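You operate a simulated robot arm through the tools that you are given. There is no shell and no other tool. Be economical: measure what you need, move in short steps, check, and stop when the job is done.

You run a simulated robot arm. Do the job below in one go: nothing can be reset, and whatever is moved stays where it is left.

## Task
Fetch the small white cover and set it on the beige keypad. Put the yellow cartridge on the beige table away on the teal table. Take the memory module from the beige table and leave it on the black desk. Put the red jumper cap on the pen tablet. Set the right trainer switch to 1. Take the fuse carton from the beige table and put it on the red counter mat. Put the receiver plug that says "PEN" from the beige table on top of the white block there and the receiver plug labelled "keys" on the white paper. Open the top wooden drawer. Any order will do. Set down upright: yellow cartridge, fuse carton.

Only the result counts: the job must be done as asked and must still hold three seconds after the hand-in. Knocking over, shifting, dropping, spilling or breaking anything else fails it. A push-on lid holds only when it is set on centred and level and pressed home; a screw cap is set on level and turned clockwise until tight.

## Robot
A 7-joint arm with a fingered hand on a trunk, on a base that drives. Base frame: it is fixed to the floor where the robot stands at the start and does not move with it; the origin is under the middle of the robot, x ahead of it, y to its left, z up; the surface under the hand at the start is at about z = 0.805. Readings come in m, rad, newtons and seconds.
Its first joint turns from -2.897 to 2.897 rad. Places, roughly: beige keypad (7x10x3 cm) [1.1, 0.3, 0.8]; black desk [0.8, 2.8, 0.8]; fuse carton [1, 0.75, 0.75]; memory module [1, -0.25, 0.75]; pen tablet (18x13 cm) [4.16, -2.64, 0.82]; receiver plug [1, 0.25, 0.75]; red counter mat (22x22 cm) [4.32, 0.06, 0.8]; red jumper cap (1x2x3 cm) [1.3, 0.2, 0.8]; right trainer switch [1.8, 0.2, 0.9]; small white cover (7x4x3 cm) [1.1, 0, 0.8]; teal table [0.8, -1.7, 0.8]; top wooden drawer [1.7, -2, 0.7]; white block [1, 0, 0.75]; white paper (15x21x2 cm) [0.9, 0.3, 0.8]; yellow cartridge [1, 0, 0.75]. Payload 3.7 kg.
The tool frame sits at the grasp point between the pads (the TCP): z along the fingers, y along the line on which they close. The tips reach 0.025 m beyond it. The gripper opens to 0.088 m. The gripper's body begins 0.029 m behind the TCP. The gripper is a hand of 5 fingers: y runs from the thumb to the fingers, the wrist lies at [-0.013, -0.106, -0.174] in the tool frame.
Orientation is that of the tool frame in the base frame, as [roll, pitch, yaw] about the fixed x, y, z axes, in that order (R = Rz(yaw) Ry(pitch) Rx(roll)). With the fingers straight down and the wrist toward the robot, the tool's x, y and z point along [0, 1, 0], [1, 0, 0] and [0, 0, -1] of the base frame.

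## Interface
- The arm moves only by the tool move_arm. Its argument "targets" is a list that holds one entry, the list of rows, each a list of 6 numbers: the turn, a rotation vector about the base's x, y, z in rad, then the shift along the base's x, y, z in m. In form: [[[wx, wy, wz, tx, ty, tz], ...]]. A call has 1 to 10 rows; each row shifts and turns the commanded pose from where the row before left it. Each row takes 0.2 s and may step no farther than 0.05 m and 0.15 rad from the row before; otherwise, the whole call is refused. A pose out of reach is approached as far as the arm can. The call stops where the force on the tool passes 40 N (or 10 N more than at its start, if that is more) or the arm is blocked; 0.2 s more then pass. In this call time passes only in rows, and 0.2 s behind the last. The reply holds the time, the measured pose of the TCP, the force on the tool along the base axes, the opening and the grip force, in the units named above and with some noise, with the torque about the TCP (base axes, N m) and any sound that the robot's microphone picked up, and new pictures: "views" is both (left out), scene, wrist or none.
- Cameras (640 x 400 px; columns grow to the right, rows downward): "scene" is now at [0.1914, 0.2136, 1.302]; the picture's right is [-0.12, -0.99, 0.00], its down [-0.44, 0.05, -0.90] and it looks along [0.89, -0.11, -0.44] (base axes); focal length 274 px, centre (320, 200). "wrist" rides on the gripper at [0.059, -0.079, -0.105] in the tool frame; the picture's right is [-0.73, 0.32, -0.61], its down [-0.62, -0.68, 0.38] and it looks along [-0.29, 0.66, 0.70] (tool axes); focal length 234 px, centre (320, 200). There is no depth. A picture from a camera that has moved, and an enlarged one, comes with that camera's place and axes in the base frame and with its lens.
- drive_base(legs): drives the robot by 1 to 6 legs, each [ahead, left, turn to the left] in m, m and rad, along the robot's own axes; the way and the turn of a leg run together, so that a leg with both is an arc; at most 1.5 m and 3.142 rad a leg. The arm and the cameras ride along, it lands a little off, and it stops where it bumps. It gives what a move gives, and a new picture of the scene camera.
- curl_fingers(index, middle, ring, little, thumb_bend, thumb_turn): sets how far each is bent, from 0 (flat) to 1 (curled in); at 0.3 the hand is open as for a grip, at 0.7 the pads meet at the TCP. One left out holds its place. A second passes; each finger stops where it meets its share of the squeeze, and holds until it gets a number again. It is the only way to open and close the hand. It gives what a move gives, with no picture; readings hold the bend of each and the force on index, middle, ring, little, thumb and palm. thumb_turn goes from beside the hand (0) to across from the fingers (1), as for a grip.
- head_to(pan, tilt): turns the head with the scene camera to pan (to the left, within 2.094 rad either way) and tilt (down, from -0.506 to 1.204), counted from straight ahead of the robot. It gives what a move gives, and a new picture of the scene camera.
- close_up(camera, box): a new picture of the part [left, top, right, bottom] of that camera's present view, enlarged. No time passes.
- close_job(): hands the job in; it is judged then, once.

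Go step by step. Nothing tells you exact positions but the pictures and the camera data: compare them with the known pose of the tool, close in by small moves and look again before you grip or let go. The budget is 483 turns and 360 pictures, counting those below and the enlarged ones. Unless the task says otherwise, let go and move clear before handing in.

The tools are called after "Emit:" as name(argument=value, ...) on one line, values as JSON. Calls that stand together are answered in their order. move_arm: Moves the arm, as the interface text tells. Its arguments: {"type":"object","properties":{"targets":{"type":"array","items":{"type":"array","items":{"type":"array","items":{"type":"number"}}}},"views":{"type":"string","enum":["both","scene","wrist","none"]}},"required":["targets"]} The other tools are called the same way: curl_fingers (index, middle, ring, little, thumb_bend, thumb_turn) moves the fingers one by one; drive_base (legs) drives the base; head_to (pan, tilt) turns the head that bears the scene camera; close_up (camera, box) takes an enlarged picture of a part of a camera's view; close_job () hands the job in.

At the start:

```text
t: 0.0
tool_pos: [0.5571, 0.3365, 1.0566]
tcp_rot: [3.14, 0.002, 1.57]
force: [-0.5, -0.3, -0.8]
ft_torque: [0.02, -0.01, -0.01]
opening: 0.0877
finger_force: 0.1
shape: jaw
bend: [0.3, 0.3, 0.3, 0.3, 0.3, 0.98]
finger forces: [0.1, 0.1, 0.0, 0.0, 0.0, 0.0]
robot x, y, heading: [-0.0011, 0.0014, -0.001]
head pan, tilt: [-0.12, 0.456]
```

scene: 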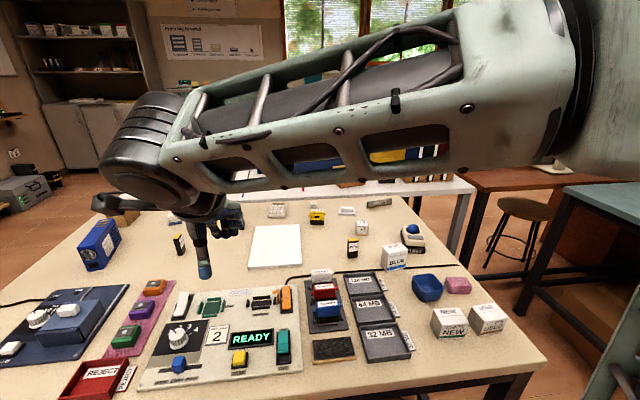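
wrist: 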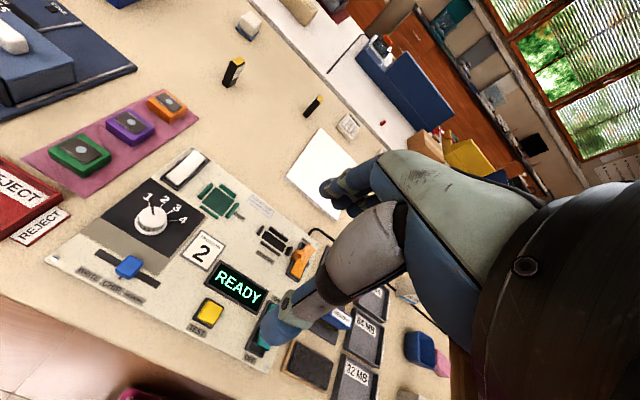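

I see the beige table with many items under the arm. I'll enlarge parts of the scene to identify the objects.

Emit:
close_up(camera="scene", box=[60, 180, 320, 400])

Emit:
close_up(camera="scene", box=[240, 180, 520, 380])

```text
1.82 times, centred on (190, 290) of scene
camera zoom: at [0.1914, 0.2136, 1.302], right [-0.12, -0.99, 0.0], down [-0.44, 0.05, -0.9], along [0.89, -0.11, -0.44], focal length 498 px, centre (556, 36)
```

zoom: 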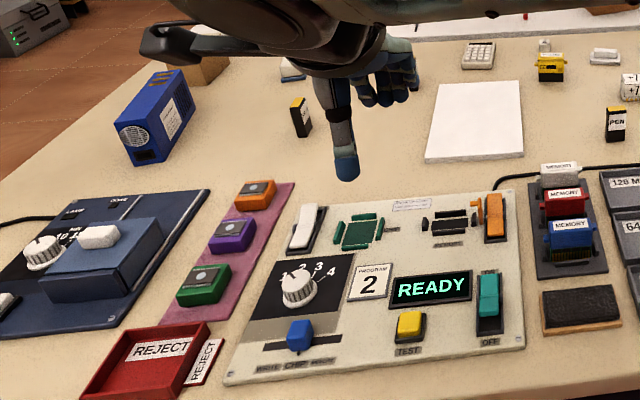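

```text
2.00 times, centred on (380, 280) of scene
camera zoom: at [0.1914, 0.2136, 1.302], right [-0.12, -0.99, 0.0], down [-0.44, 0.05, -0.9], along [0.89, -0.11, -0.44], focal length 548 px, centre (200, 40)
```

zoom: 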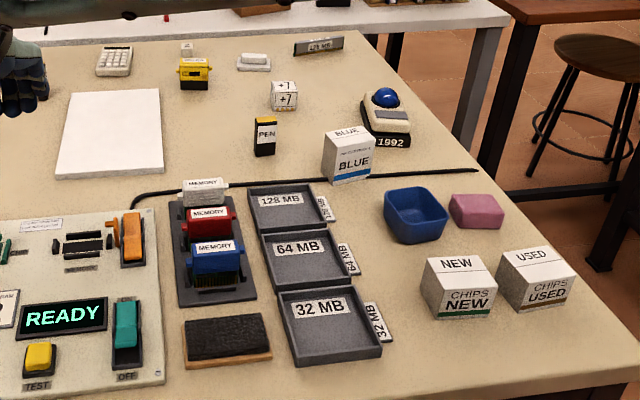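

The rack of "MEMORY" modules, plugs, and a yellow item are visible. I look around with the head to find the rest.

Emit:
head_to(pan=0.6, tilt=0.35)

Emit:
head_to(pan=1.5, tilt=0.3)

Emit:
head_to(pan=-0.8, tilt=0.35)

Emit:
head_to(pan=-1.7, tilt=0.35)

```text
t: 1.1
tool_pos: [0.557, 0.337, 1.0571]
tcp_rot: [-3.141, 0.001, 1.572]
force: [1.5, 0.5, 0.5]
ft_torque: [-0.04, 0.0, 0.03]
opening: 0.0876
finger_force: 0.1
shape: jaw
bend: [0.3, 0.3, 0.3, 0.3, 0.3, 0.98]
finger forces: [0.0, 0.0, 0.1, 0.1, 0.0, 0.0]
robot x, y, heading: [0.0022, -0.0024, -0.002]
head pan, tilt: [0.6, 0.351]
camera scene: at [0.1771, 0.2772, 1.3118], right [0.56, -0.83, 0.0], down [-0.28, -0.19, -0.94], along [0.78, 0.53, -0.34], focal length 274 px, centre (320, 200)
```

scene: 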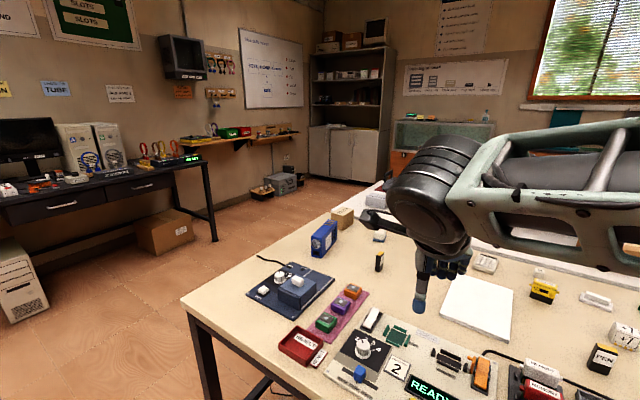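

```text
t: 2.3
tool_pos: [0.5572, 0.3375, 1.0566]
tcp_rot: [-3.141, 0.001, 1.57]
force: [-0.1, -0.7, -0.1]
ft_torque: [-0.02, -0.01, 0.0]
opening: 0.0876
finger_force: 0.1
shape: jaw
bend: [0.3, 0.3, 0.3, 0.3, 0.3, 0.98]
finger forces: [0.0, 0.0, 0.1, 0.0, 0.0, 0.0]
robot x, y, heading: [0.0004, 0.0007, -0.001]
head pan, tilt: [1.499, 0.3]
camera scene: at [0.107, 0.3177, 1.3165], right [1.0, -0.07, 0.0], down [-0.02, -0.29, -0.96], along [0.07, 0.95, -0.3], focal length 274 px, centre (320, 200)
```

scene: 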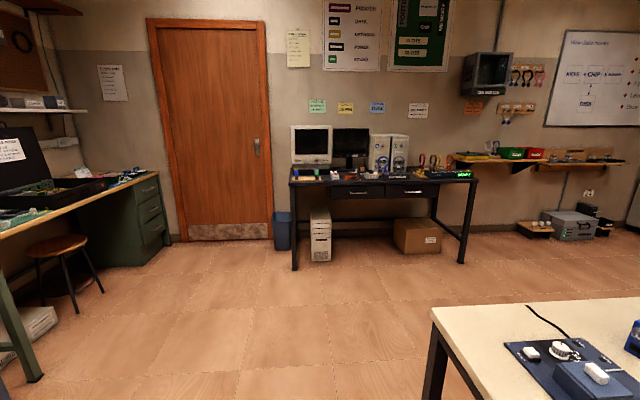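

```text
t: 4.4
tool_pos: [0.5574, 0.3366, 1.0575]
tcp_rot: [3.141, -0.001, 1.571]
force: [-0.5, -0.4, -0.1]
ft_torque: [0.01, -0.01, 0.04]
opening: 0.0875
finger_force: 0.1
shape: jaw
bend: [0.3, 0.3, 0.3, 0.3, 0.3, 0.98]
finger forces: [0.0, 0.0, 0.0, 0.0, 0.1, 0.0]
robot x, y, heading: [-0.0007, 0.0005, 0.0]
head pan, tilt: [-0.799, 0.351]
camera scene: at [0.1652, 0.1579, 1.3118], right [-0.72, -0.7, 0.0], down [-0.24, 0.25, -0.94], along [0.66, -0.67, -0.34], focal length 274 px, centre (320, 200)
```

scene: 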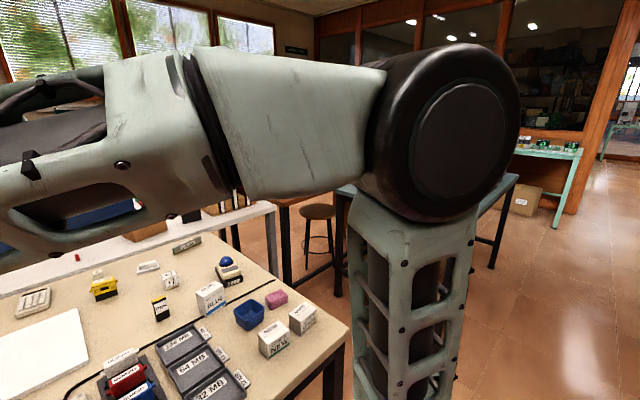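

```text
t: 5.6
tool_pos: [0.5565, 0.3376, 1.0573]
tcp_rot: [-3.141, 0.001, 1.57]
force: [-0.8, 0.1, -0.1]
ft_torque: [-0.01, 0.0, 0.01]
opening: 0.0875
finger_force: 0.1
shape: jaw
bend: [0.3, 0.3, 0.3, 0.3, 0.3, 0.98]
finger forces: [0.0, 0.1, 0.0, 0.0, 0.0, 0.0]
robot x, y, heading: [0.0014, 0.0003, -0.002]
head pan, tilt: [-1.7, 0.351]
camera scene: at [0.0883, 0.1323, 1.3118], right [-0.99, 0.13, 0.0], down [0.04, 0.34, -0.94], along [-0.12, -0.93, -0.34], focal length 274 px, centre (320, 200)
```

scene: 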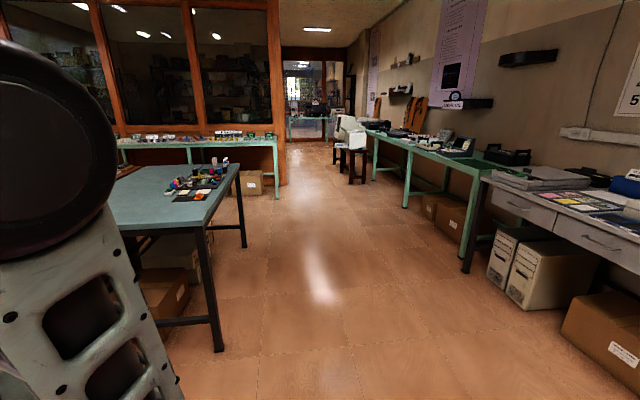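

Black desk lies left, teal table right. I swing the arm to the right, high up, to clear the view of the beige table.

Emit:
move_arm(targets=[[[0, 0, -0.1, 0, -0.05, 0.02], [0, 0, -0.1, 0, -0.05, 0.02], [0, 0, -0.1, 0, -0.05, 0.02], [0, 0, -0.1, 0, -0.05, 0.02], [0, 0, -0.1, 0, -0.05, 0.02], [0, 0, -0.1, 0, -0.05, 0], [0, 0, -0.1, 0, -0.05, 0], [0, 0, -0.1, 0, -0.05, 0], [0, 0, -0.1, 0, -0.05, 0], [0, 0, -0.1, 0, -0.05, 0]]], views="none")

Emit:
move_arm(targets=[[[0, 0, -0.1, -0.02, -0.05, 0], [0, 0, -0.1, -0.02, -0.05, 0], [0, 0, -0.1, -0.02, -0.05, 0], [0, 0, -0.1, -0.02, -0.05, 0], [0, 0, -0.1, -0.02, -0.05, 0], [0, 0, -0.1, -0.02, -0.05, 0], [0, 0, -0.1, -0.02, -0.05, 0], [0, 0, -0.1, -0.02, -0.05, 0]]], views="none")

Emit:
head_to(pan=0.1, tilt=0.45)

```text
refused: row 1 steps farther than a row can; nothing moved
```

```text
refused: row 1 steps farther than a row can; nothing moved
```

```text
t: 7.4
tool_pos: [0.5563, 0.3371, 1.0561]
tcp_rot: [-3.141, 0.001, 1.571]
force: [0.3, 0.4, -0.3]
ft_torque: [0.0, -0.02, -0.01]
opening: 0.0876
finger_force: 0.1
shape: jaw
bend: [0.3, 0.3, 0.3, 0.3, 0.3, 0.98]
finger forces: [0.0, 0.0, 0.0, 0.1, 0.0, 0.0]
robot x, y, heading: [-0.0005, 0.0048, 0.002]
head pan, tilt: [0.099, 0.45]
camera scene: at [0.1917, 0.2337, 1.3026], right [0.1, -1.0, 0.0], down [-0.43, -0.04, -0.9], along [0.9, 0.09, -0.44], focal length 274 px, centre (320, 200)
```

scene: 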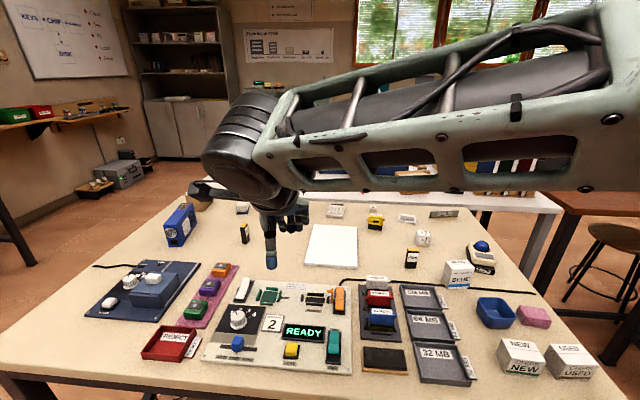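

The row steps were too long; retry with shorter ones.

Emit:
move_arm(targets=[[[0, 0, -0.1, 0, -0.045, 0.02], [0, 0, -0.1, 0, -0.045, 0.02], [0, 0, -0.1, 0, -0.045, 0.02], [0, 0, -0.1, 0, -0.045, 0.02], [0, 0, -0.1, 0, -0.045, 0.02], [0, 0, -0.1, 0, -0.045, 0], [0, 0, -0.1, 0, -0.045, 0], [0, 0, -0.1, 0, -0.045, 0], [0, 0, -0.1, 0, -0.045, 0], [0, 0, -0.1, 0, -0.045, 0]]], views="none")

Emit:
move_arm(targets=[[[0, 0, -0.1, -0.02, -0.045, 0], [0, 0, -0.1, -0.02, -0.045, 0], [0, 0, -0.1, -0.02, -0.045, 0], [0, 0, -0.1, -0.02, -0.045, 0], [0, 0, -0.1, -0.02, -0.045, 0], [0, 0, -0.1, -0.02, -0.045, 0], [0, 0, -0.1, -0.02, -0.045, 0], [0, 0, -0.1, -0.02, -0.045, 0]]], views="scene")

```text
t: 9.6
tool_pos: [0.5569, -0.1139, 1.1594]
tcp_rot: [3.141, 0.0, 0.571]
force: [0.0, 0.9, -0.4]
ft_torque: [-0.01, 0.01, 0.03]
opening: 0.0877
finger_force: 0.1
shape: jaw
bend: [0.3, 0.3, 0.3, 0.3, 0.3, 0.98]
finger forces: [0.0, 0.0, 0.0, 0.0, 0.0, 0.0]
robot x, y, heading: [-0.0024, -0.0008, -0.001]
head pan, tilt: [0.099, 0.45]
```

```text
t: 11.4
tool_pos: [0.396, -0.4762, 1.1572]
tcp_rot: [-3.141, 0.001, -0.23]
force: [-0.2, -0.2, -0.4]
ft_torque: [0.04, -0.04, -0.02]
opening: 0.0877
finger_force: 0.0
shape: jaw
bend: [0.3, 0.3, 0.3, 0.3, 0.3, 0.98]
finger forces: [0.0, 0.0, 0.1, 0.0, 0.0, 0.0]
robot x, y, heading: [0.0013, -0.0012, 0.004]
head pan, tilt: [0.099, 0.45]
camera scene: at [0.1915, 0.234, 1.3026], right [0.1, -0.99, 0.0], down [-0.43, -0.04, -0.9], along [0.9, 0.09, -0.44], focal length 274 px, centre (320, 200)
```

scene: 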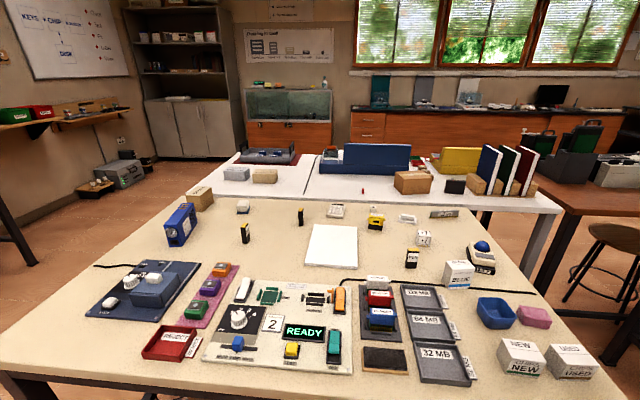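

Now the view is clear; I enlarge the far half of the table and the white bench.

Emit:
close_up(camera="scene", box=[160, 180, 320, 280])

Emit:
close_up(camera="scene", box=[320, 180, 480, 280])

Emit:
close_up(camera="scene", box=[200, 110, 360, 210])

Emit:
close_up(camera="scene", box=[340, 70, 500, 170])

```text
4.00 times, centred on (240, 230) of scene
camera zoom: at [0.1915, 0.234, 1.3026], right [0.1, -0.99, 0.0], down [-0.43, -0.04, -0.9], along [0.9, 0.09, -0.44], focal length 1096 px, centre (640, 80)
```

zoom: 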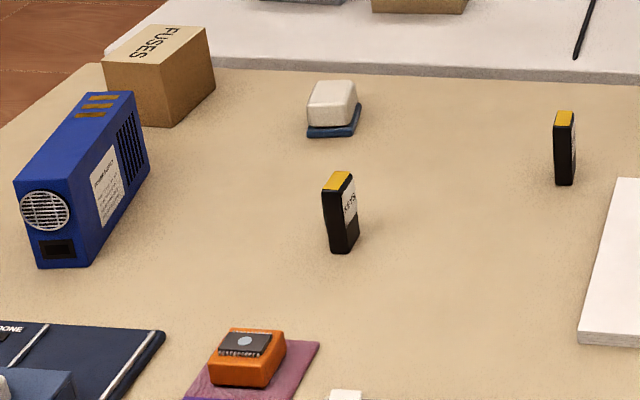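

```text
4.00 times, centred on (400, 230) of scene
camera zoom: at [0.1915, 0.234, 1.3026], right [0.1, -0.99, 0.0], down [-0.43, -0.04, -0.9], along [0.9, 0.09, -0.44], focal length 1096 px, centre (0, 80)
```

zoom: 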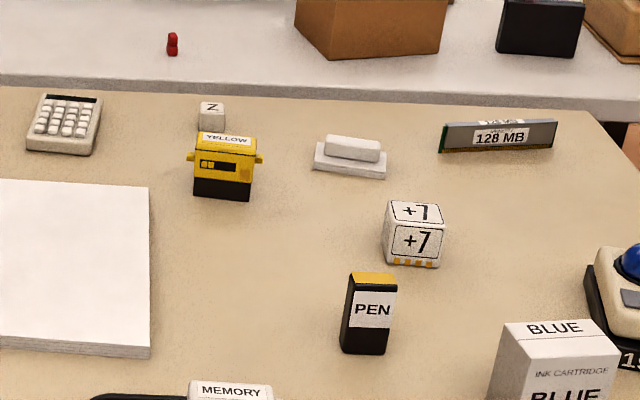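

```text
4.00 times, centred on (280, 160) of scene
camera zoom: at [0.1915, 0.234, 1.3026], right [0.1, -0.99, 0.0], down [-0.43, -0.04, -0.9], along [0.9, 0.09, -0.44], focal length 1096 px, centre (480, 360)
```

zoom: 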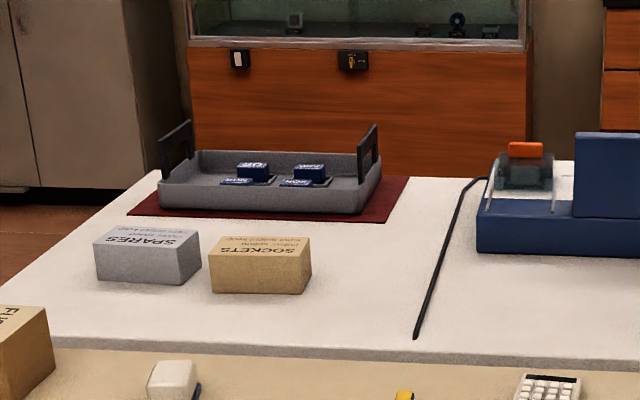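

```text
4.00 times, centred on (420, 120) of scene
camera zoom: at [0.1915, 0.234, 1.3026], right [0.1, -0.99, 0.0], down [-0.43, -0.04, -0.9], along [0.9, 0.09, -0.44], focal length 1096 px, centre (-80, 520)
```

zoom: 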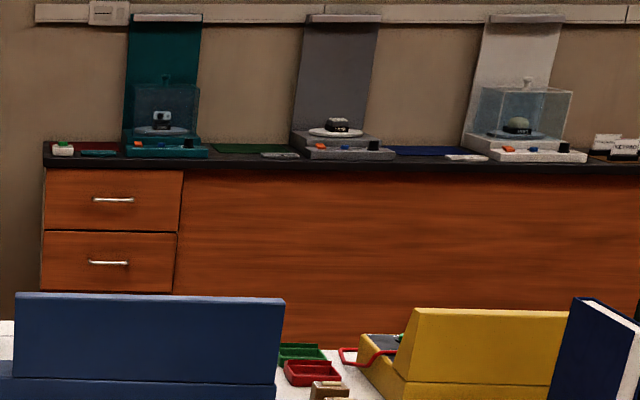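

I have rough positions of all beige-table items now. I look down to see the table's front edge and the room for the base.

Emit:
head_to(pan=0.0, tilt=1.1)

Emit:
head_to(pan=-0.9, tilt=0.3)

Emit:
head_to(pan=-1.4, tilt=0.3)

```text
t: 12.4
tool_pos: [0.3963, -0.4756, 1.1576]
tcp_rot: [-3.141, 0.001, -0.229]
force: [0.1, 0.2, 0.2]
ft_torque: [-0.01, -0.03, 0.04]
opening: 0.0877
finger_force: 0.1
shape: jaw
bend: [0.3, 0.3, 0.3, 0.3, 0.3, 0.98]
finger forces: [0.0, 0.0, 0.0, 0.0, 0.1, 0.1]
robot x, y, heading: [-0.0016, -0.0018, 0.002]
head pan, tilt: [0.0, 1.1]
camera scene: at [0.1635, 0.2245, 1.2504], right [0.0, -1.0, 0.0], down [-0.89, 0.0, -0.45], along [0.45, 0.0, -0.89], focal length 274 px, centre (320, 200)
```

scene: 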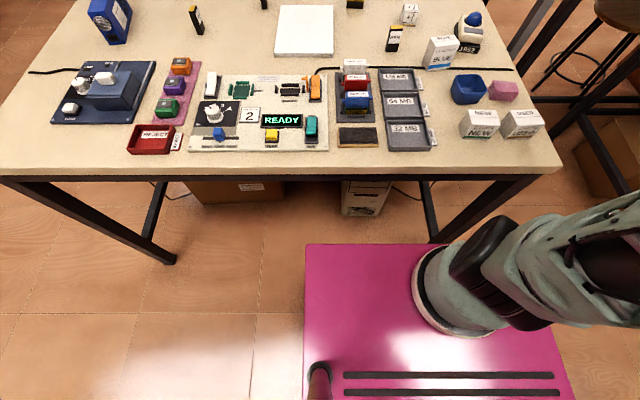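

```text
t: 13.6
tool_pos: [0.3965, -0.4758, 1.1597]
tcp_rot: [3.141, -0.001, -0.23]
force: [0.5, -0.3, 0.7]
ft_torque: [0.01, -0.01, 0.0]
opening: 0.0877
finger_force: 0.0
shape: jaw
bend: [0.3, 0.3, 0.3, 0.3, 0.3, 0.98]
finger forces: [0.1, 0.0, 0.1, 0.1, 0.0, 0.1]
robot x, y, heading: [-0.0005, 0.0005, 0.002]
head pan, tilt: [-0.901, 0.3]
camera scene: at [0.1583, 0.1514, 1.3164], right [-0.78, -0.62, 0.0], down [-0.18, 0.23, -0.95], along [0.59, -0.75, -0.3], focal length 274 px, centre (320, 200)
```

scene: 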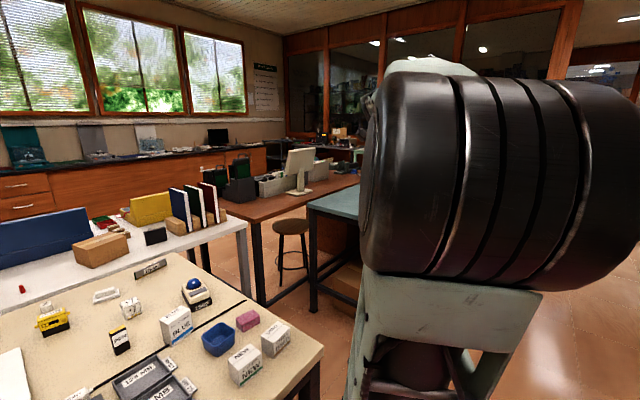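

```text
t: 14.6
tool_pos: [0.3963, -0.4752, 1.1594]
tcp_rot: [3.141, 0.0, -0.228]
force: [-0.9, 0.5, 0.9]
ft_torque: [0.0, -0.01, -0.01]
opening: 0.0878
finger_force: 0.1
shape: jaw
bend: [0.3, 0.3, 0.3, 0.3, 0.3, 0.98]
finger forces: [0.0, 0.0, 0.0, 0.1, 0.1, 0.1]
robot x, y, heading: [0.0027, -0.0006, -0.003]
head pan, tilt: [-1.4, 0.3]
camera scene: at [0.1162, 0.1326, 1.3165], right [-0.99, -0.17, 0.0], down [-0.05, 0.29, -0.96], along [0.16, -0.94, -0.3], focal length 274 px, centre (320, 200)
```

scene: 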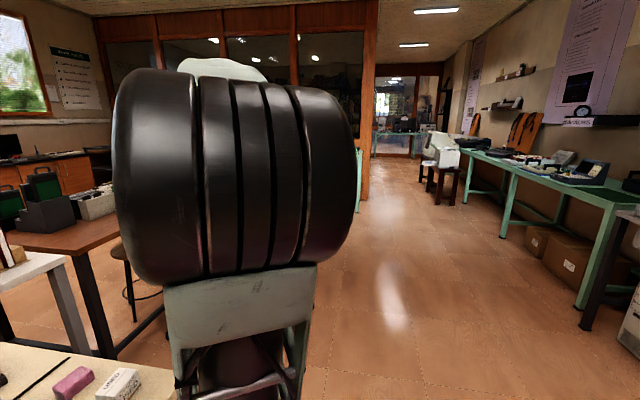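

The base stands just short of the table. I'll start with the KEYS plug from here: swing the arm back over the table and approach the plug from above.

Emit:
move_arm(targets=[[[0, 0, 0.106, 0.012, 0.0457, -0.003], [0, 0, 0.106, 0.012, 0.0457, -0.003], [0, 0, 0.106, 0.012, 0.0457, -0.003], [0, 0, 0.106, 0.012, 0.0457, -0.003], [0, 0, 0.106, 0.012, 0.0457, -0.003], [0, 0, 0.106, 0.012, 0.0457, -0.003], [0, 0, 0.106, 0.012, 0.0457, -0.003], [0, 0, 0.106, 0.012, 0.0457, -0.003], [0, 0, 0.106, 0.012, 0.0457, -0.003], [0, 0, 0.106, 0.012, 0.0457, -0.003]]], views="none")

Emit:
move_arm(targets=[[[0, 0, 0.106, 0.012, 0.0457, -0.003], [0, 0, 0.106, 0.012, 0.0457, -0.003], [0, 0, 0.106, 0.012, 0.0457, -0.003], [0, 0, 0.106, 0.012, 0.0457, -0.003], [0, 0, 0.106, 0.012, 0.0457, -0.003], [0, 0, 0.106, 0.012, 0.0457, -0.003], [0, 0, 0.106, 0.012, 0.0457, -0.003], [0, 0, 0, 0.02, 0.04, -0.003], [0, 0, 0, 0.03, 0.035, -0.003], [0, 0, 0, 0.03, 0.035, -0.003]]], views="none")

Emit:
head_to(pan=0.45, tilt=0.5)

```text
t: 16.8
tool_pos: [0.516, -0.017, 1.1247]
tcp_rot: [-3.142, 0.001, 0.831]
force: [0.0, 0.0, -0.5]
ft_torque: [-0.01, 0.0, -0.01]
opening: 0.0877
finger_force: 0.0
shape: jaw
bend: [0.3, 0.3, 0.3, 0.3, 0.3, 0.98]
finger forces: [0.0, 0.0, 0.0, 0.0, 0.0, 0.0]
robot x, y, heading: [-0.0012, -0.0006, -0.002]
head pan, tilt: [-1.4, 0.3]
```

```text
t: 19.0
tool_pos: [0.6809, 0.4121, 1.0981]
tcp_rot: [3.138, 0.0, 1.57]
force: [-0.8, -0.3, -0.5]
ft_torque: [-0.02, 0.0, -0.01]
opening: 0.0877
finger_force: 0.1
shape: jaw
bend: [0.3, 0.3, 0.3, 0.3, 0.3, 0.98]
finger forces: [0.0, 0.1, 0.1, 0.0, 0.0, 0.0]
robot x, y, heading: [0.0033, -0.0026, -0.003]
head pan, tilt: [-1.4, 0.3]
```

```text
t: 20.8
tool_pos: [0.682, 0.4126, 1.0987]
tcp_rot: [-3.141, 0.0, 1.572]
force: [-0.6, 0.0, 0.0]
ft_torque: [0.0, -0.03, 0.0]
opening: 0.0878
finger_force: 0.1
shape: jaw
bend: [0.3, 0.3, 0.3, 0.3, 0.3, 0.98]
finger forces: [0.1, 0.1, 0.0, 0.0, 0.1, 0.1]
robot x, y, heading: [0.0008, 0.0018, 0.0]
head pan, tilt: [0.45, 0.499]
camera scene: at [0.1822, 0.2642, 1.2981], right [0.43, -0.9, 0.0], down [-0.43, -0.21, -0.88], along [0.79, 0.38, -0.48], focal length 274 px, centre (320, 200)
```

scene: 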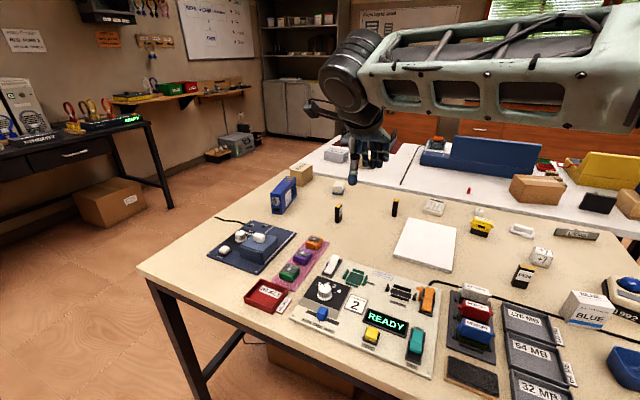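

The hand hovers above the table. I enlarge the plugs to read orientation and labels.

Emit:
close_up(camera="scene", box=[320, 180, 420, 240])

Emit:
move_arm(targets=[[[0, 0, 0, 0.035, 0.02, 0], [0, 0, 0, 0.035, 0.02, 0], [0, 0, 0, 0.035, 0.02, -0.01]]], views="wrist")

```text
6.40 times, centred on (370, 210) of scene
camera zoom: at [0.1822, 0.2642, 1.2981], right [0.43, -0.9, 0.0], down [-0.43, -0.21, -0.88], along [0.79, 0.38, -0.48], focal length 1753 px, centre (0, 136)
```

zoom: 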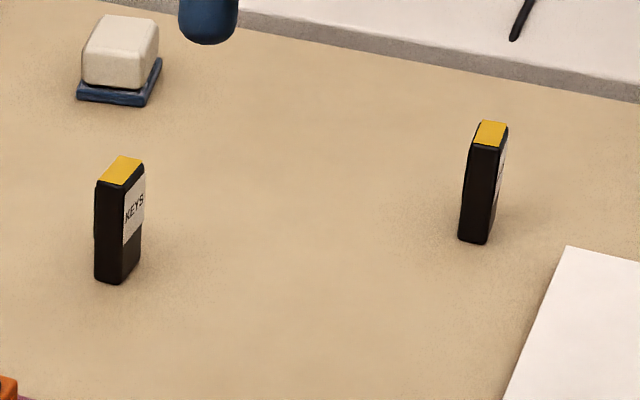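

```text
t: 21.6
tool_pos: [0.7845, 0.4754, 1.0899]
tcp_rot: [3.14, -0.002, 1.571]
force: [-1.1, 0.2, -0.4]
ft_torque: [-0.01, 0.0, 0.01]
opening: 0.088
finger_force: 0.1
shape: jaw
bend: [0.3, 0.3, 0.3, 0.3, 0.3, 0.98]
finger forces: [0.0, 0.1, 0.0, 0.1, 0.0, 0.1]
robot x, y, heading: [-0.0018, 0.0011, 0.001]
head pan, tilt: [0.45, 0.499]
camera wrist: at [0.7055, 0.534, 1.1943], right [0.32, -0.73, 0.61], down [-0.68, -0.62, -0.39], along [0.66, -0.29, -0.7], focal length 234 px, centre (320, 200)
```

wrist: 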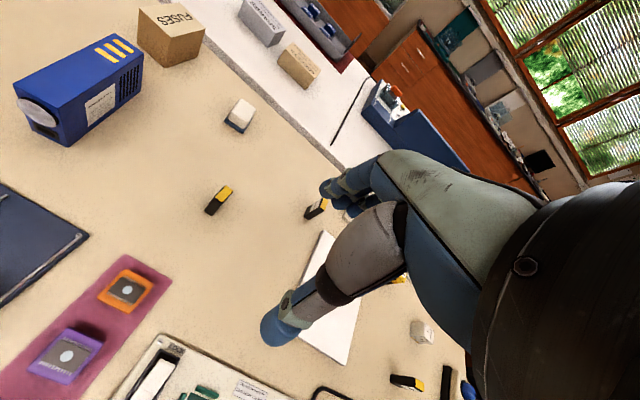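

The KEYS plug stands at about (0.897, 0.543), thin along y. I turn the hand so that it closes along y and move above it.

Emit:
move_arm(targets=[[[0, 0, 0.143, 0.012, 0.006, -0.012], [0, 0, 0.143, 0.012, 0.006, -0.012], [0, 0, 0.143, 0.012, 0.006, -0.012], [0, 0, 0.143, 0.012, 0.006, -0.012], [0, 0, 0.143, 0.012, 0.006, -0.012], [0, 0, 0.143, 0.012, 0.006, -0.012], [0, 0, 0.143, 0.012, 0.006, -0.012], [0, 0, 0.143, 0.012, 0.006, -0.012], [0, 0, 0.143, 0.008, 0.01, -0.012], [0, 0, 0.143, 0.008, 0.01, -0.012]]], views="none")

Emit:
move_arm(targets=[[[0, 0, 0.14, 0, 0, -0.01]]], views="both")

```text
t: 23.8
tool_pos: [0.8973, 0.5407, 0.9687]
tcp_rot: [3.139, 0.001, 3.005]
force: [0.7, -0.1, 0.0]
ft_torque: [0.0, -0.01, -0.02]
opening: 0.0876
finger_force: 0.1
shape: jaw
bend: [0.3, 0.3, 0.3, 0.3, 0.3, 0.98]
finger forces: [0.0, 0.1, 0.0, 0.0, 0.0, 0.0]
robot x, y, heading: [-0.0009, -0.0034, 0.001]
head pan, tilt: [0.45, 0.499]
```

```text
t: 24.2
tool_pos: [0.8974, 0.5408, 0.9582]
tcp_rot: [3.139, -0.001, 3.14]
force: [0.5, -0.2, 0.1]
ft_torque: [0.0, 0.0, 0.02]
opening: 0.088
finger_force: 0.1
shape: jaw
bend: [0.3, 0.3, 0.3, 0.3, 0.3, 0.98]
finger forces: [0.0, 0.1, 0.1, 0.0, 0.0, 0.0]
robot x, y, heading: [0.0017, 0.0039, 0.004]
head pan, tilt: [0.45, 0.499]
camera scene: at [0.1821, 0.2641, 1.2981], right [0.44, -0.9, 0.0], down [-0.43, -0.21, -0.88], along [0.79, 0.38, -0.48], focal length 274 px, centre (320, 200)
camera wrist: at [0.8384, 0.4614, 1.0631], right [0.73, 0.32, 0.61], down [0.62, -0.68, -0.38], along [0.29, 0.66, -0.7], focal length 234 px, centre (320, 200)
```

scene: 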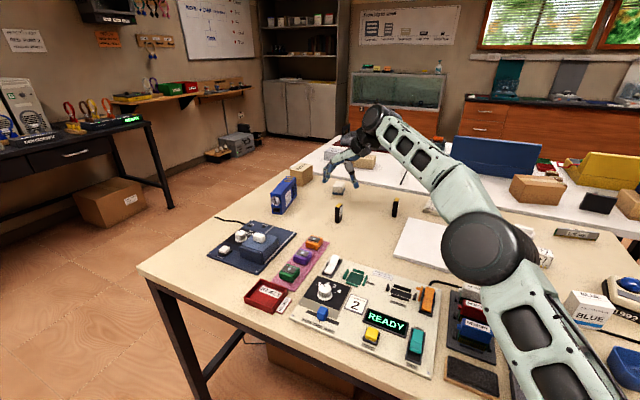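
wrist: 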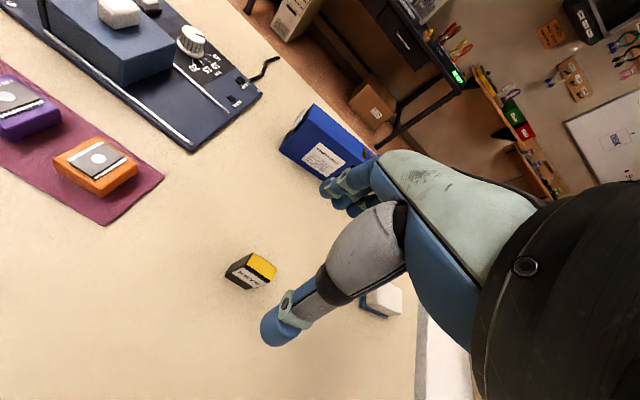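

The plug top sits right under the TCP. I descend.

Emit:
move_arm(targets=[[[0, 0, 0, 0, 0.001, -0.04], [0, 0, 0, 0, 0.001, -0.04], [0, 0, 0, 0, 0, -0.036]]], views="wrist")

Emit:
close_up(camera="scene", box=[290, 150, 390, 230])

```text
t: 25.0
tool_pos: [0.9002, 0.5421, 0.8413]
tcp_rot: [-3.141, -0.001, 3.141]
force: [0.2, -0.1, 0.2]
ft_torque: [0.0, -0.01, 0.03]
opening: 0.0879
finger_force: 0.1
shape: jaw
bend: [0.3, 0.3, 0.3, 0.3, 0.3, 0.98]
finger forces: [0.0, 0.1, 0.0, 0.0, 0.1, 0.0]
robot x, y, heading: [0.0028, 0.0028, 0.001]
head pan, tilt: [0.45, 0.499]
camera wrist: at [0.8394, 0.4625, 0.9462], right [0.73, 0.32, 0.61], down [0.62, -0.68, -0.38], along [0.29, 0.66, -0.7], focal length 234 px, centre (320, 200)
```

wrist: 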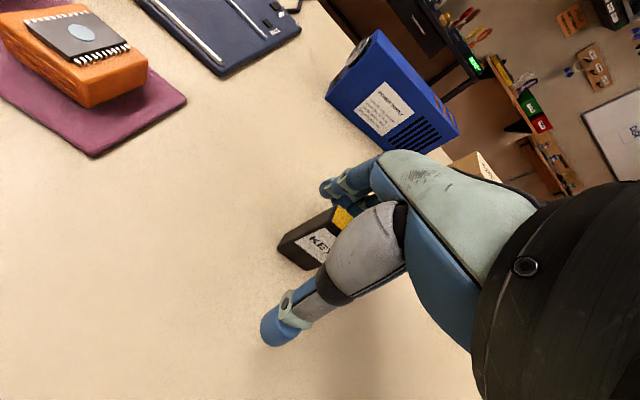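

```text
5.00 times, centred on (340, 190) of scene
camera zoom: at [0.1821, 0.2642, 1.2981], right [0.44, -0.9, 0.0], down [-0.43, -0.21, -0.88], along [0.79, 0.38, -0.48], focal length 1370 px, centre (220, 250)
```

zoom: 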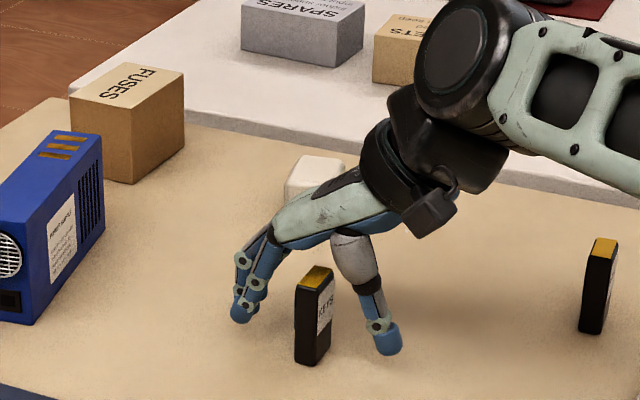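

TCP lies at the plug's middle. I close the hand.

Emit:
curl_fingers(index=0.75, middle=0.75, ring=0.75, little=0.75, thumb_bend=0.75)

Emit:
close_up(camera="scene", box=[290, 150, 390, 230])

```text
t: 26.0
tool_pos: [0.8984, 0.5411, 0.8401]
tcp_rot: [-3.141, 0.0, 3.141]
force: [0.3, 0.5, -0.1]
ft_torque: [0.01, 0.01, 0.01]
opening: 0.0087
finger_force: 12.1
shape: fingers
bend: [0.73, 0.73, 0.75, 0.75, 0.65, 0.95]
finger forces: [7.9, 3.6, 0.1, 0.1, 11.6, 0.0]
robot x, y, heading: [-0.0002, 0.0018, -0.002]
head pan, tilt: [0.45, 0.499]
```

```text
5.00 times, centred on (340, 190) of scene
camera zoom: at [0.1822, 0.2643, 1.2981], right [0.44, -0.9, 0.0], down [-0.43, -0.21, -0.88], along [0.79, 0.38, -0.48], focal length 1370 px, centre (220, 250)
```

zoom: 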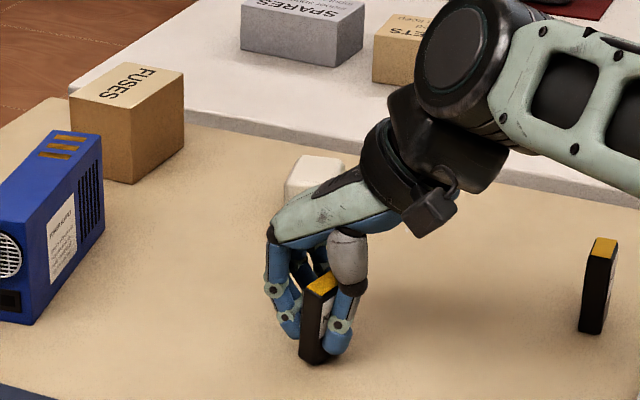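

Gripped between index/middle and thumb. I lift it and carry it over the paper.

Emit:
move_arm(targets=[[[0, 0, 0, 0, 0, 0.04], [0, 0, 0, 0, 0, 0.04], [0, 0, 0, -0.007, -0.044, 0], [0, 0, 0, -0.007, -0.044, 0], [0, 0, 0, -0.007, -0.044, 0], [0, 0, 0, -0.007, -0.044, 0], [0, 0, 0, -0.007, -0.044, 0], [0, 0, 0, -0.004, -0.044, 0]]], views="both")

```text
t: 27.8
tool_pos: [0.8587, 0.2799, 0.9187]
tcp_rot: [-3.139, -0.001, -3.14]
force: [-1.1, 0.2, -0.5]
ft_torque: [-0.02, -0.03, -0.01]
opening: 0.0089
finger_force: 11.9
shape: fingers
bend: [0.73, 0.73, 0.75, 0.75, 0.65, 0.95]
finger forces: [7.8, 3.8, 0.0, 0.1, 11.7, 0.1]
robot x, y, heading: [0.0004, -0.0002, 0.004]
head pan, tilt: [0.45, 0.499]
camera scene: at [0.182, 0.2646, 1.298], right [0.44, -0.9, 0.0], down [-0.43, -0.21, -0.88], along [0.79, 0.38, -0.48], focal length 274 px, centre (320, 200)
camera wrist: at [0.7996, 0.2, 1.0243], right [0.73, 0.32, 0.61], down [0.62, -0.68, -0.38], along [0.29, 0.66, -0.7], focal length 234 px, centre (320, 200)
```

scene: 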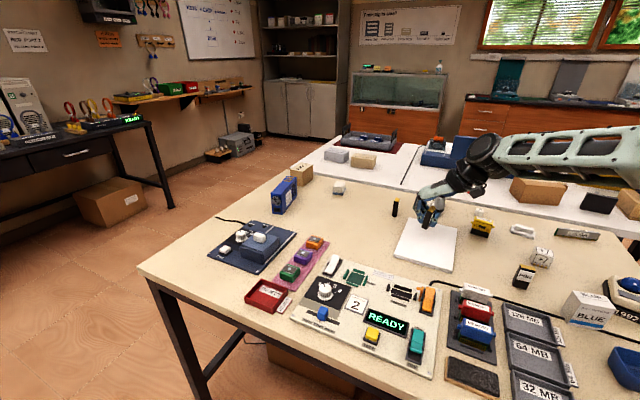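
wrist: 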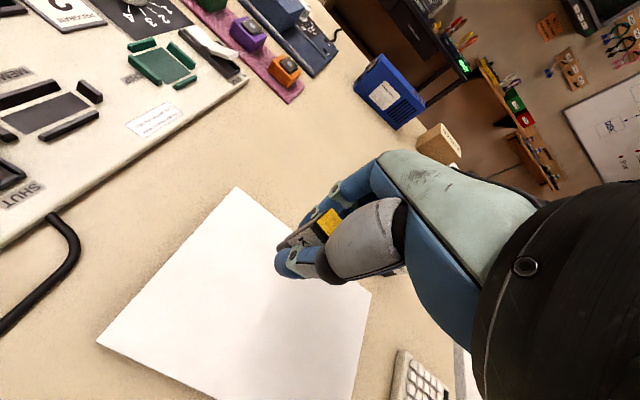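

It's above the paper; I shift slightly to centre and lower until contact.

Emit:
move_arm(targets=[[[0, 0, 0, 0, -0.02, -0.02], [0, 0, 0, 0, 0, -0.025], [0, 0, 0, 0, 0, -0.008], [0, 0, 0, 0, 0, -0.004]]], views="none")

Emit:
close_up(camera="scene", box=[380, 170, 480, 240])

```text
t: 28.8
tool_pos: [0.8599, 0.2586, 0.8637]
tcp_rot: [-3.139, -0.001, -3.141]
force: [0.1, 0.4, -0.3]
ft_torque: [-0.01, 0.02, -0.01]
opening: 0.0088
finger_force: 11.2
shape: fingers
bend: [0.73, 0.73, 0.75, 0.75, 0.65, 0.95]
finger forces: [7.7, 3.7, 0.0, 0.1, 11.6, 0.0]
robot x, y, heading: [-0.0012, -0.0011, 0.0]
head pan, tilt: [0.45, 0.499]
```

```text
5.71 times, centred on (430, 205) of scene
camera zoom: at [0.1822, 0.2642, 1.2981], right [0.44, -0.9, 0.0], down [-0.43, -0.21, -0.88], along [0.79, 0.38, -0.48], focal length 1565 px, centre (-309, 171)
```

zoom: 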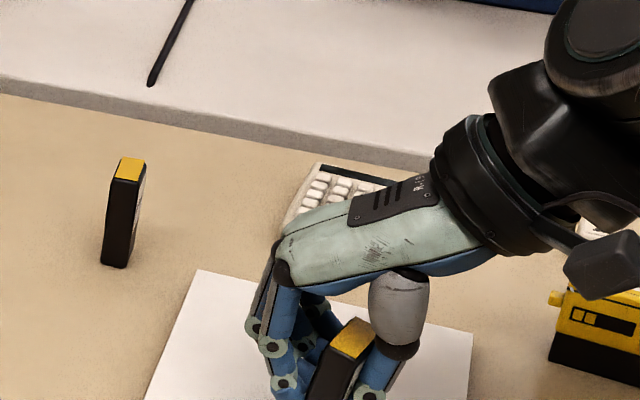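

No contact yet; lower in small steps.

Emit:
move_arm(targets=[[[0, 0, 0, 0, 0, -0.003], [0, 0, 0, 0, 0, -0.002]]], views="none")

Emit:
move_arm(targets=[[[0, 0, 0, 0, 0, -0.002], [0, 0, 0, 0, 0, -0.001]]], views="none")

Emit:
close_up(camera="scene", box=[380, 190, 480, 260])

```text
t: 29.4
tool_pos: [0.8586, 0.259, 0.8582]
tcp_rot: [-3.141, 0.0, 3.141]
force: [0.2, 0.2, -0.8]
ft_torque: [0.01, 0.08, 0.02]
opening: 0.0088
finger_force: 11.2
shape: fingers
bend: [0.73, 0.73, 0.75, 0.75, 0.65, 0.95]
finger forces: [7.8, 3.6, 0.0, 0.0, 11.6, 0.0]
robot x, y, heading: [0.0014, -0.0024, 0.0]
head pan, tilt: [0.45, 0.499]
```

```text
t: 30.0
tool_pos: [0.8592, 0.2598, 0.8548]
tcp_rot: [-3.141, -0.001, -3.141]
force: [-0.4, 1.3, -0.2]
ft_torque: [0.01, 0.01, 0.05]
opening: 0.0088
finger_force: 11.0
shape: fingers
bend: [0.73, 0.73, 0.75, 0.75, 0.65, 0.95]
finger forces: [7.8, 3.7, 0.1, 0.0, 11.6, 0.1]
robot x, y, heading: [-0.001, 0.0014, -0.002]
head pan, tilt: [0.45, 0.499]
```

```text
5.71 times, centred on (430, 225) of scene
camera zoom: at [0.1822, 0.2642, 1.2981], right [0.44, -0.9, 0.0], down [-0.43, -0.21, -0.88], along [0.79, 0.38, -0.48], focal length 1565 px, centre (-309, 57)
```

zoom: 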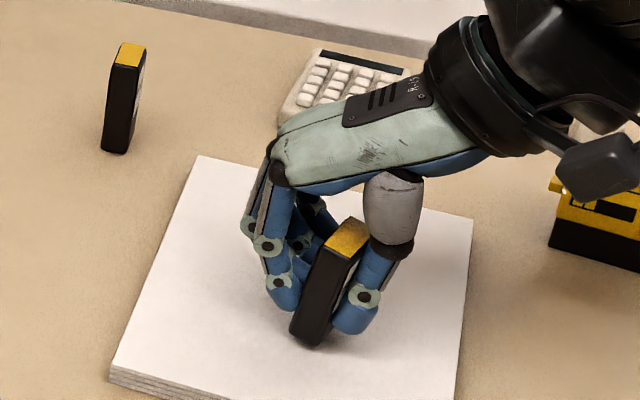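

The plug leans about 13° in the grip; I lift slightly and rotate the tool to level it.

Emit:
move_arm(targets=[[[0, 0, 0, 0, 0, 0.008], [-0.11, 0, 0, 0, 0, 0], [-0.1, 0, 0, 0, 0, 0]]], views="none")

Emit:
close_up(camera="scene", box=[380, 190, 480, 260])

```text
t: 30.8
tool_pos: [0.8603, 0.2587, 0.8644]
tcp_rot: [-2.93, -0.002, 3.139]
force: [0.0, 0.2, -0.6]
ft_torque: [0.01, 0.04, 0.02]
opening: 0.0089
finger_force: 11.0
shape: fingers
bend: [0.73, 0.74, 0.75, 0.75, 0.65, 0.95]
finger forces: [8.0, 3.7, 0.0, 0.0, 11.6, 0.0]
robot x, y, heading: [-0.0031, -0.0006, 0.003]
head pan, tilt: [0.45, 0.499]
```

```text
5.71 times, centred on (430, 225) of scene
camera zoom: at [0.1824, 0.264, 1.2981], right [0.43, -0.9, 0.0], down [-0.43, -0.21, -0.88], along [0.79, 0.38, -0.48], focal length 1565 px, centre (-309, 57)
```

zoom: 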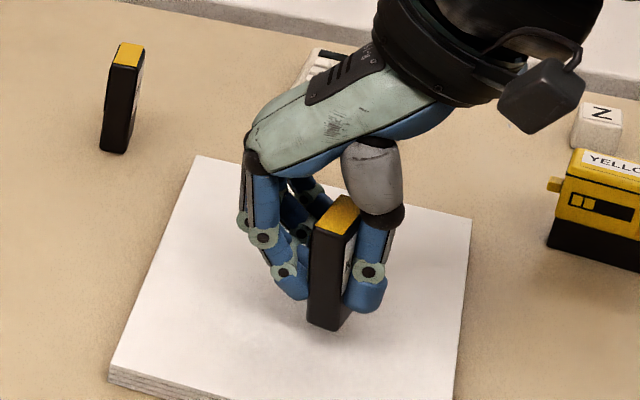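

Slightly over-corrected; turn back 0.08 and lower gently.

Emit:
move_arm(targets=[[[0.08, 0, 0, 0, 0, -0.004], [0, 0, 0, 0, 0, -0.003], [0, 0, 0, 0, 0, -0.002], [0, 0, 0, 0, 0, -0.002]]], views="none")

Emit:
close_up(camera="scene", box=[380, 190, 480, 260])

```text
t: 31.8
tool_pos: [0.8583, 0.2606, 0.8531]
tcp_rot: [-3.011, 0.0, 3.141]
force: [0.2, 0.2, -0.3]
ft_torque: [0.02, -0.04, 0.01]
opening: 0.0086
finger_force: 11.1
shape: fingers
bend: [0.73, 0.74, 0.75, 0.75, 0.65, 0.95]
finger forces: [8.0, 3.7, 0.0, 0.0, 11.7, 0.1]
robot x, y, heading: [-0.0014, -0.0029, -0.0]
head pan, tilt: [0.45, 0.499]
```

```text
5.71 times, centred on (430, 225) of scene
camera zoom: at [0.1822, 0.2642, 1.2981], right [0.44, -0.9, 0.0], down [-0.43, -0.21, -0.88], along [0.79, 0.38, -0.48], focal length 1565 px, centre (-309, 57)
```

zoom: 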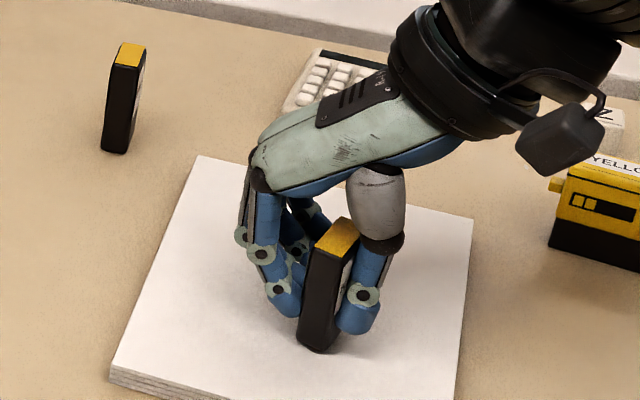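

Plug upright; continue lowering to touch.

Emit:
move_arm(targets=[[[0, 0, 0, 0, 0, -0.002], [0, 0, 0, 0, 0, -0.002]]], views="none")

Emit:
move_arm(targets=[[[0, 0, 0, 0, 0, -0.002]]], views="none")

Emit:
close_up(camera="scene", box=[400, 210, 460, 250])

```text
t: 32.4
tool_pos: [0.8601, 0.2599, 0.8496]
tcp_rot: [-3.012, 0.003, -3.142]
force: [-0.7, 0.3, 3.1]
ft_torque: [0.01, 0.03, 0.0]
opening: 0.0086
finger_force: 12.4
shape: fingers
bend: [0.73, 0.74, 0.75, 0.75, 0.65, 0.95]
finger forces: [8.2, 3.9, 0.1, 0.0, 11.7, 0.0]
robot x, y, heading: [0.0025, -0.0001, -0.003]
head pan, tilt: [0.45, 0.499]
```

```text
t: 32.8
tool_pos: [0.8594, 0.2588, 0.8476]
tcp_rot: [-3.012, 0.003, -3.141]
force: [3.3, 0.7, 9.4]
ft_torque: [-0.05, 0.02, 0.02]
opening: 0.0085
finger_force: 12.7
shape: fingers
bend: [0.74, 0.74, 0.75, 0.75, 0.65, 0.95]
finger forces: [9.4, 4.6, 0.1, 0.0, 11.9, 0.0]
robot x, y, heading: [0.0017, 0.0023, -0.004]
head pan, tilt: [0.45, 0.499]
```

```text
10.00 times, centred on (430, 230) of scene
camera zoom: at [0.182, 0.2641, 1.2981], right [0.44, -0.9, 0.0], down [-0.43, -0.21, -0.88], along [0.79, 0.38, -0.48], focal length 2739 px, centre (-780, -100)
```

zoom: 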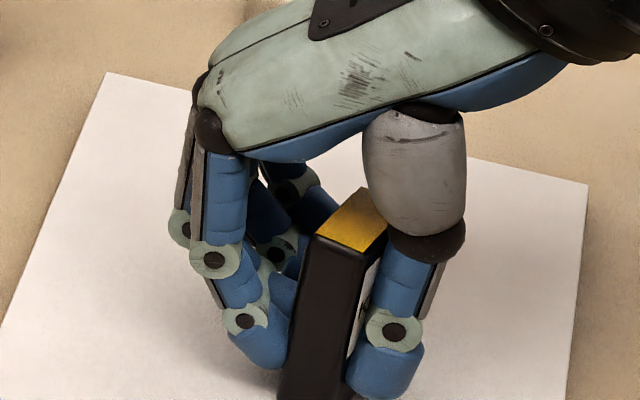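

In contact. I open gently, first partly then fully.

Emit:
move_arm(targets=[[[0, 0, 0, 0, 0, 0.0015]]], views="none")

Emit:
curl_fingers(index=0.65, middle=0.65, ring=0.6, little=0.6, thumb_bend=0.58)

Emit:
curl_fingers(index=0.3, middle=0.3, ring=0.3, little=0.3, thumb_bend=0.3)

Emit:
close_up(camera="scene", box=[380, 190, 480, 260])

```text
t: 33.2
tool_pos: [0.8588, 0.2595, 0.8474]
tcp_rot: [-3.01, 0.0, 3.14]
force: [0.4, 1.4, 3.8]
ft_torque: [0.0, 0.03, 0.0]
opening: 0.0086
finger_force: 11.8
shape: fingers
bend: [0.74, 0.74, 0.75, 0.75, 0.65, 0.95]
finger forces: [9.2, 3.5, 0.0, 0.0, 11.8, 0.1]
robot x, y, heading: [0.0024, 0.0007, 0.001]
head pan, tilt: [0.45, 0.499]
```

```text
t: 34.2
tool_pos: [0.8576, 0.259, 0.849]
tcp_rot: [-3.011, 0.001, 3.141]
force: [0.2, 0.4, -0.3]
ft_torque: [0.01, 0.0, -0.02]
opening: 0.017
finger_force: 0.0
shape: fingers
bend: [0.65, 0.65, 0.6, 0.6, 0.57, 0.97]
finger forces: [0.0, 0.0, 0.1, 0.1, 0.1, 0.1]
robot x, y, heading: [0.0, 0.0036, -0.002]
head pan, tilt: [0.45, 0.499]
```

```text
t: 35.2
tool_pos: [0.8593, 0.261, 0.8487]
tcp_rot: [-3.014, 0.0, -3.141]
force: [-0.8, 0.4, 0.3]
ft_torque: [0.03, 0.0, -0.03]
opening: 0.0844
finger_force: 0.2
shape: fingers
bend: [0.3, 0.3, 0.3, 0.3, 0.3, 0.97]
finger forces: [0.0, 0.1, 0.0, 0.1, 0.1, 0.0]
robot x, y, heading: [0.0027, 0.0001, -0.001]
head pan, tilt: [0.45, 0.499]
```

```text
5.71 times, centred on (430, 225) of scene
camera zoom: at [0.1822, 0.2642, 1.2981], right [0.44, -0.9, 0.0], down [-0.43, -0.21, -0.88], along [0.79, 0.38, -0.48], focal length 1565 px, centre (-309, 57)
```

zoom: 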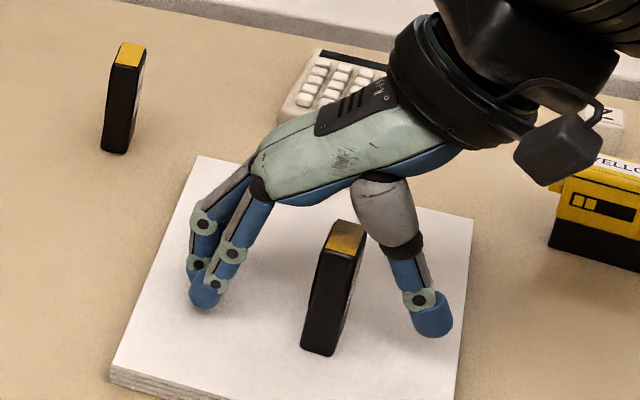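

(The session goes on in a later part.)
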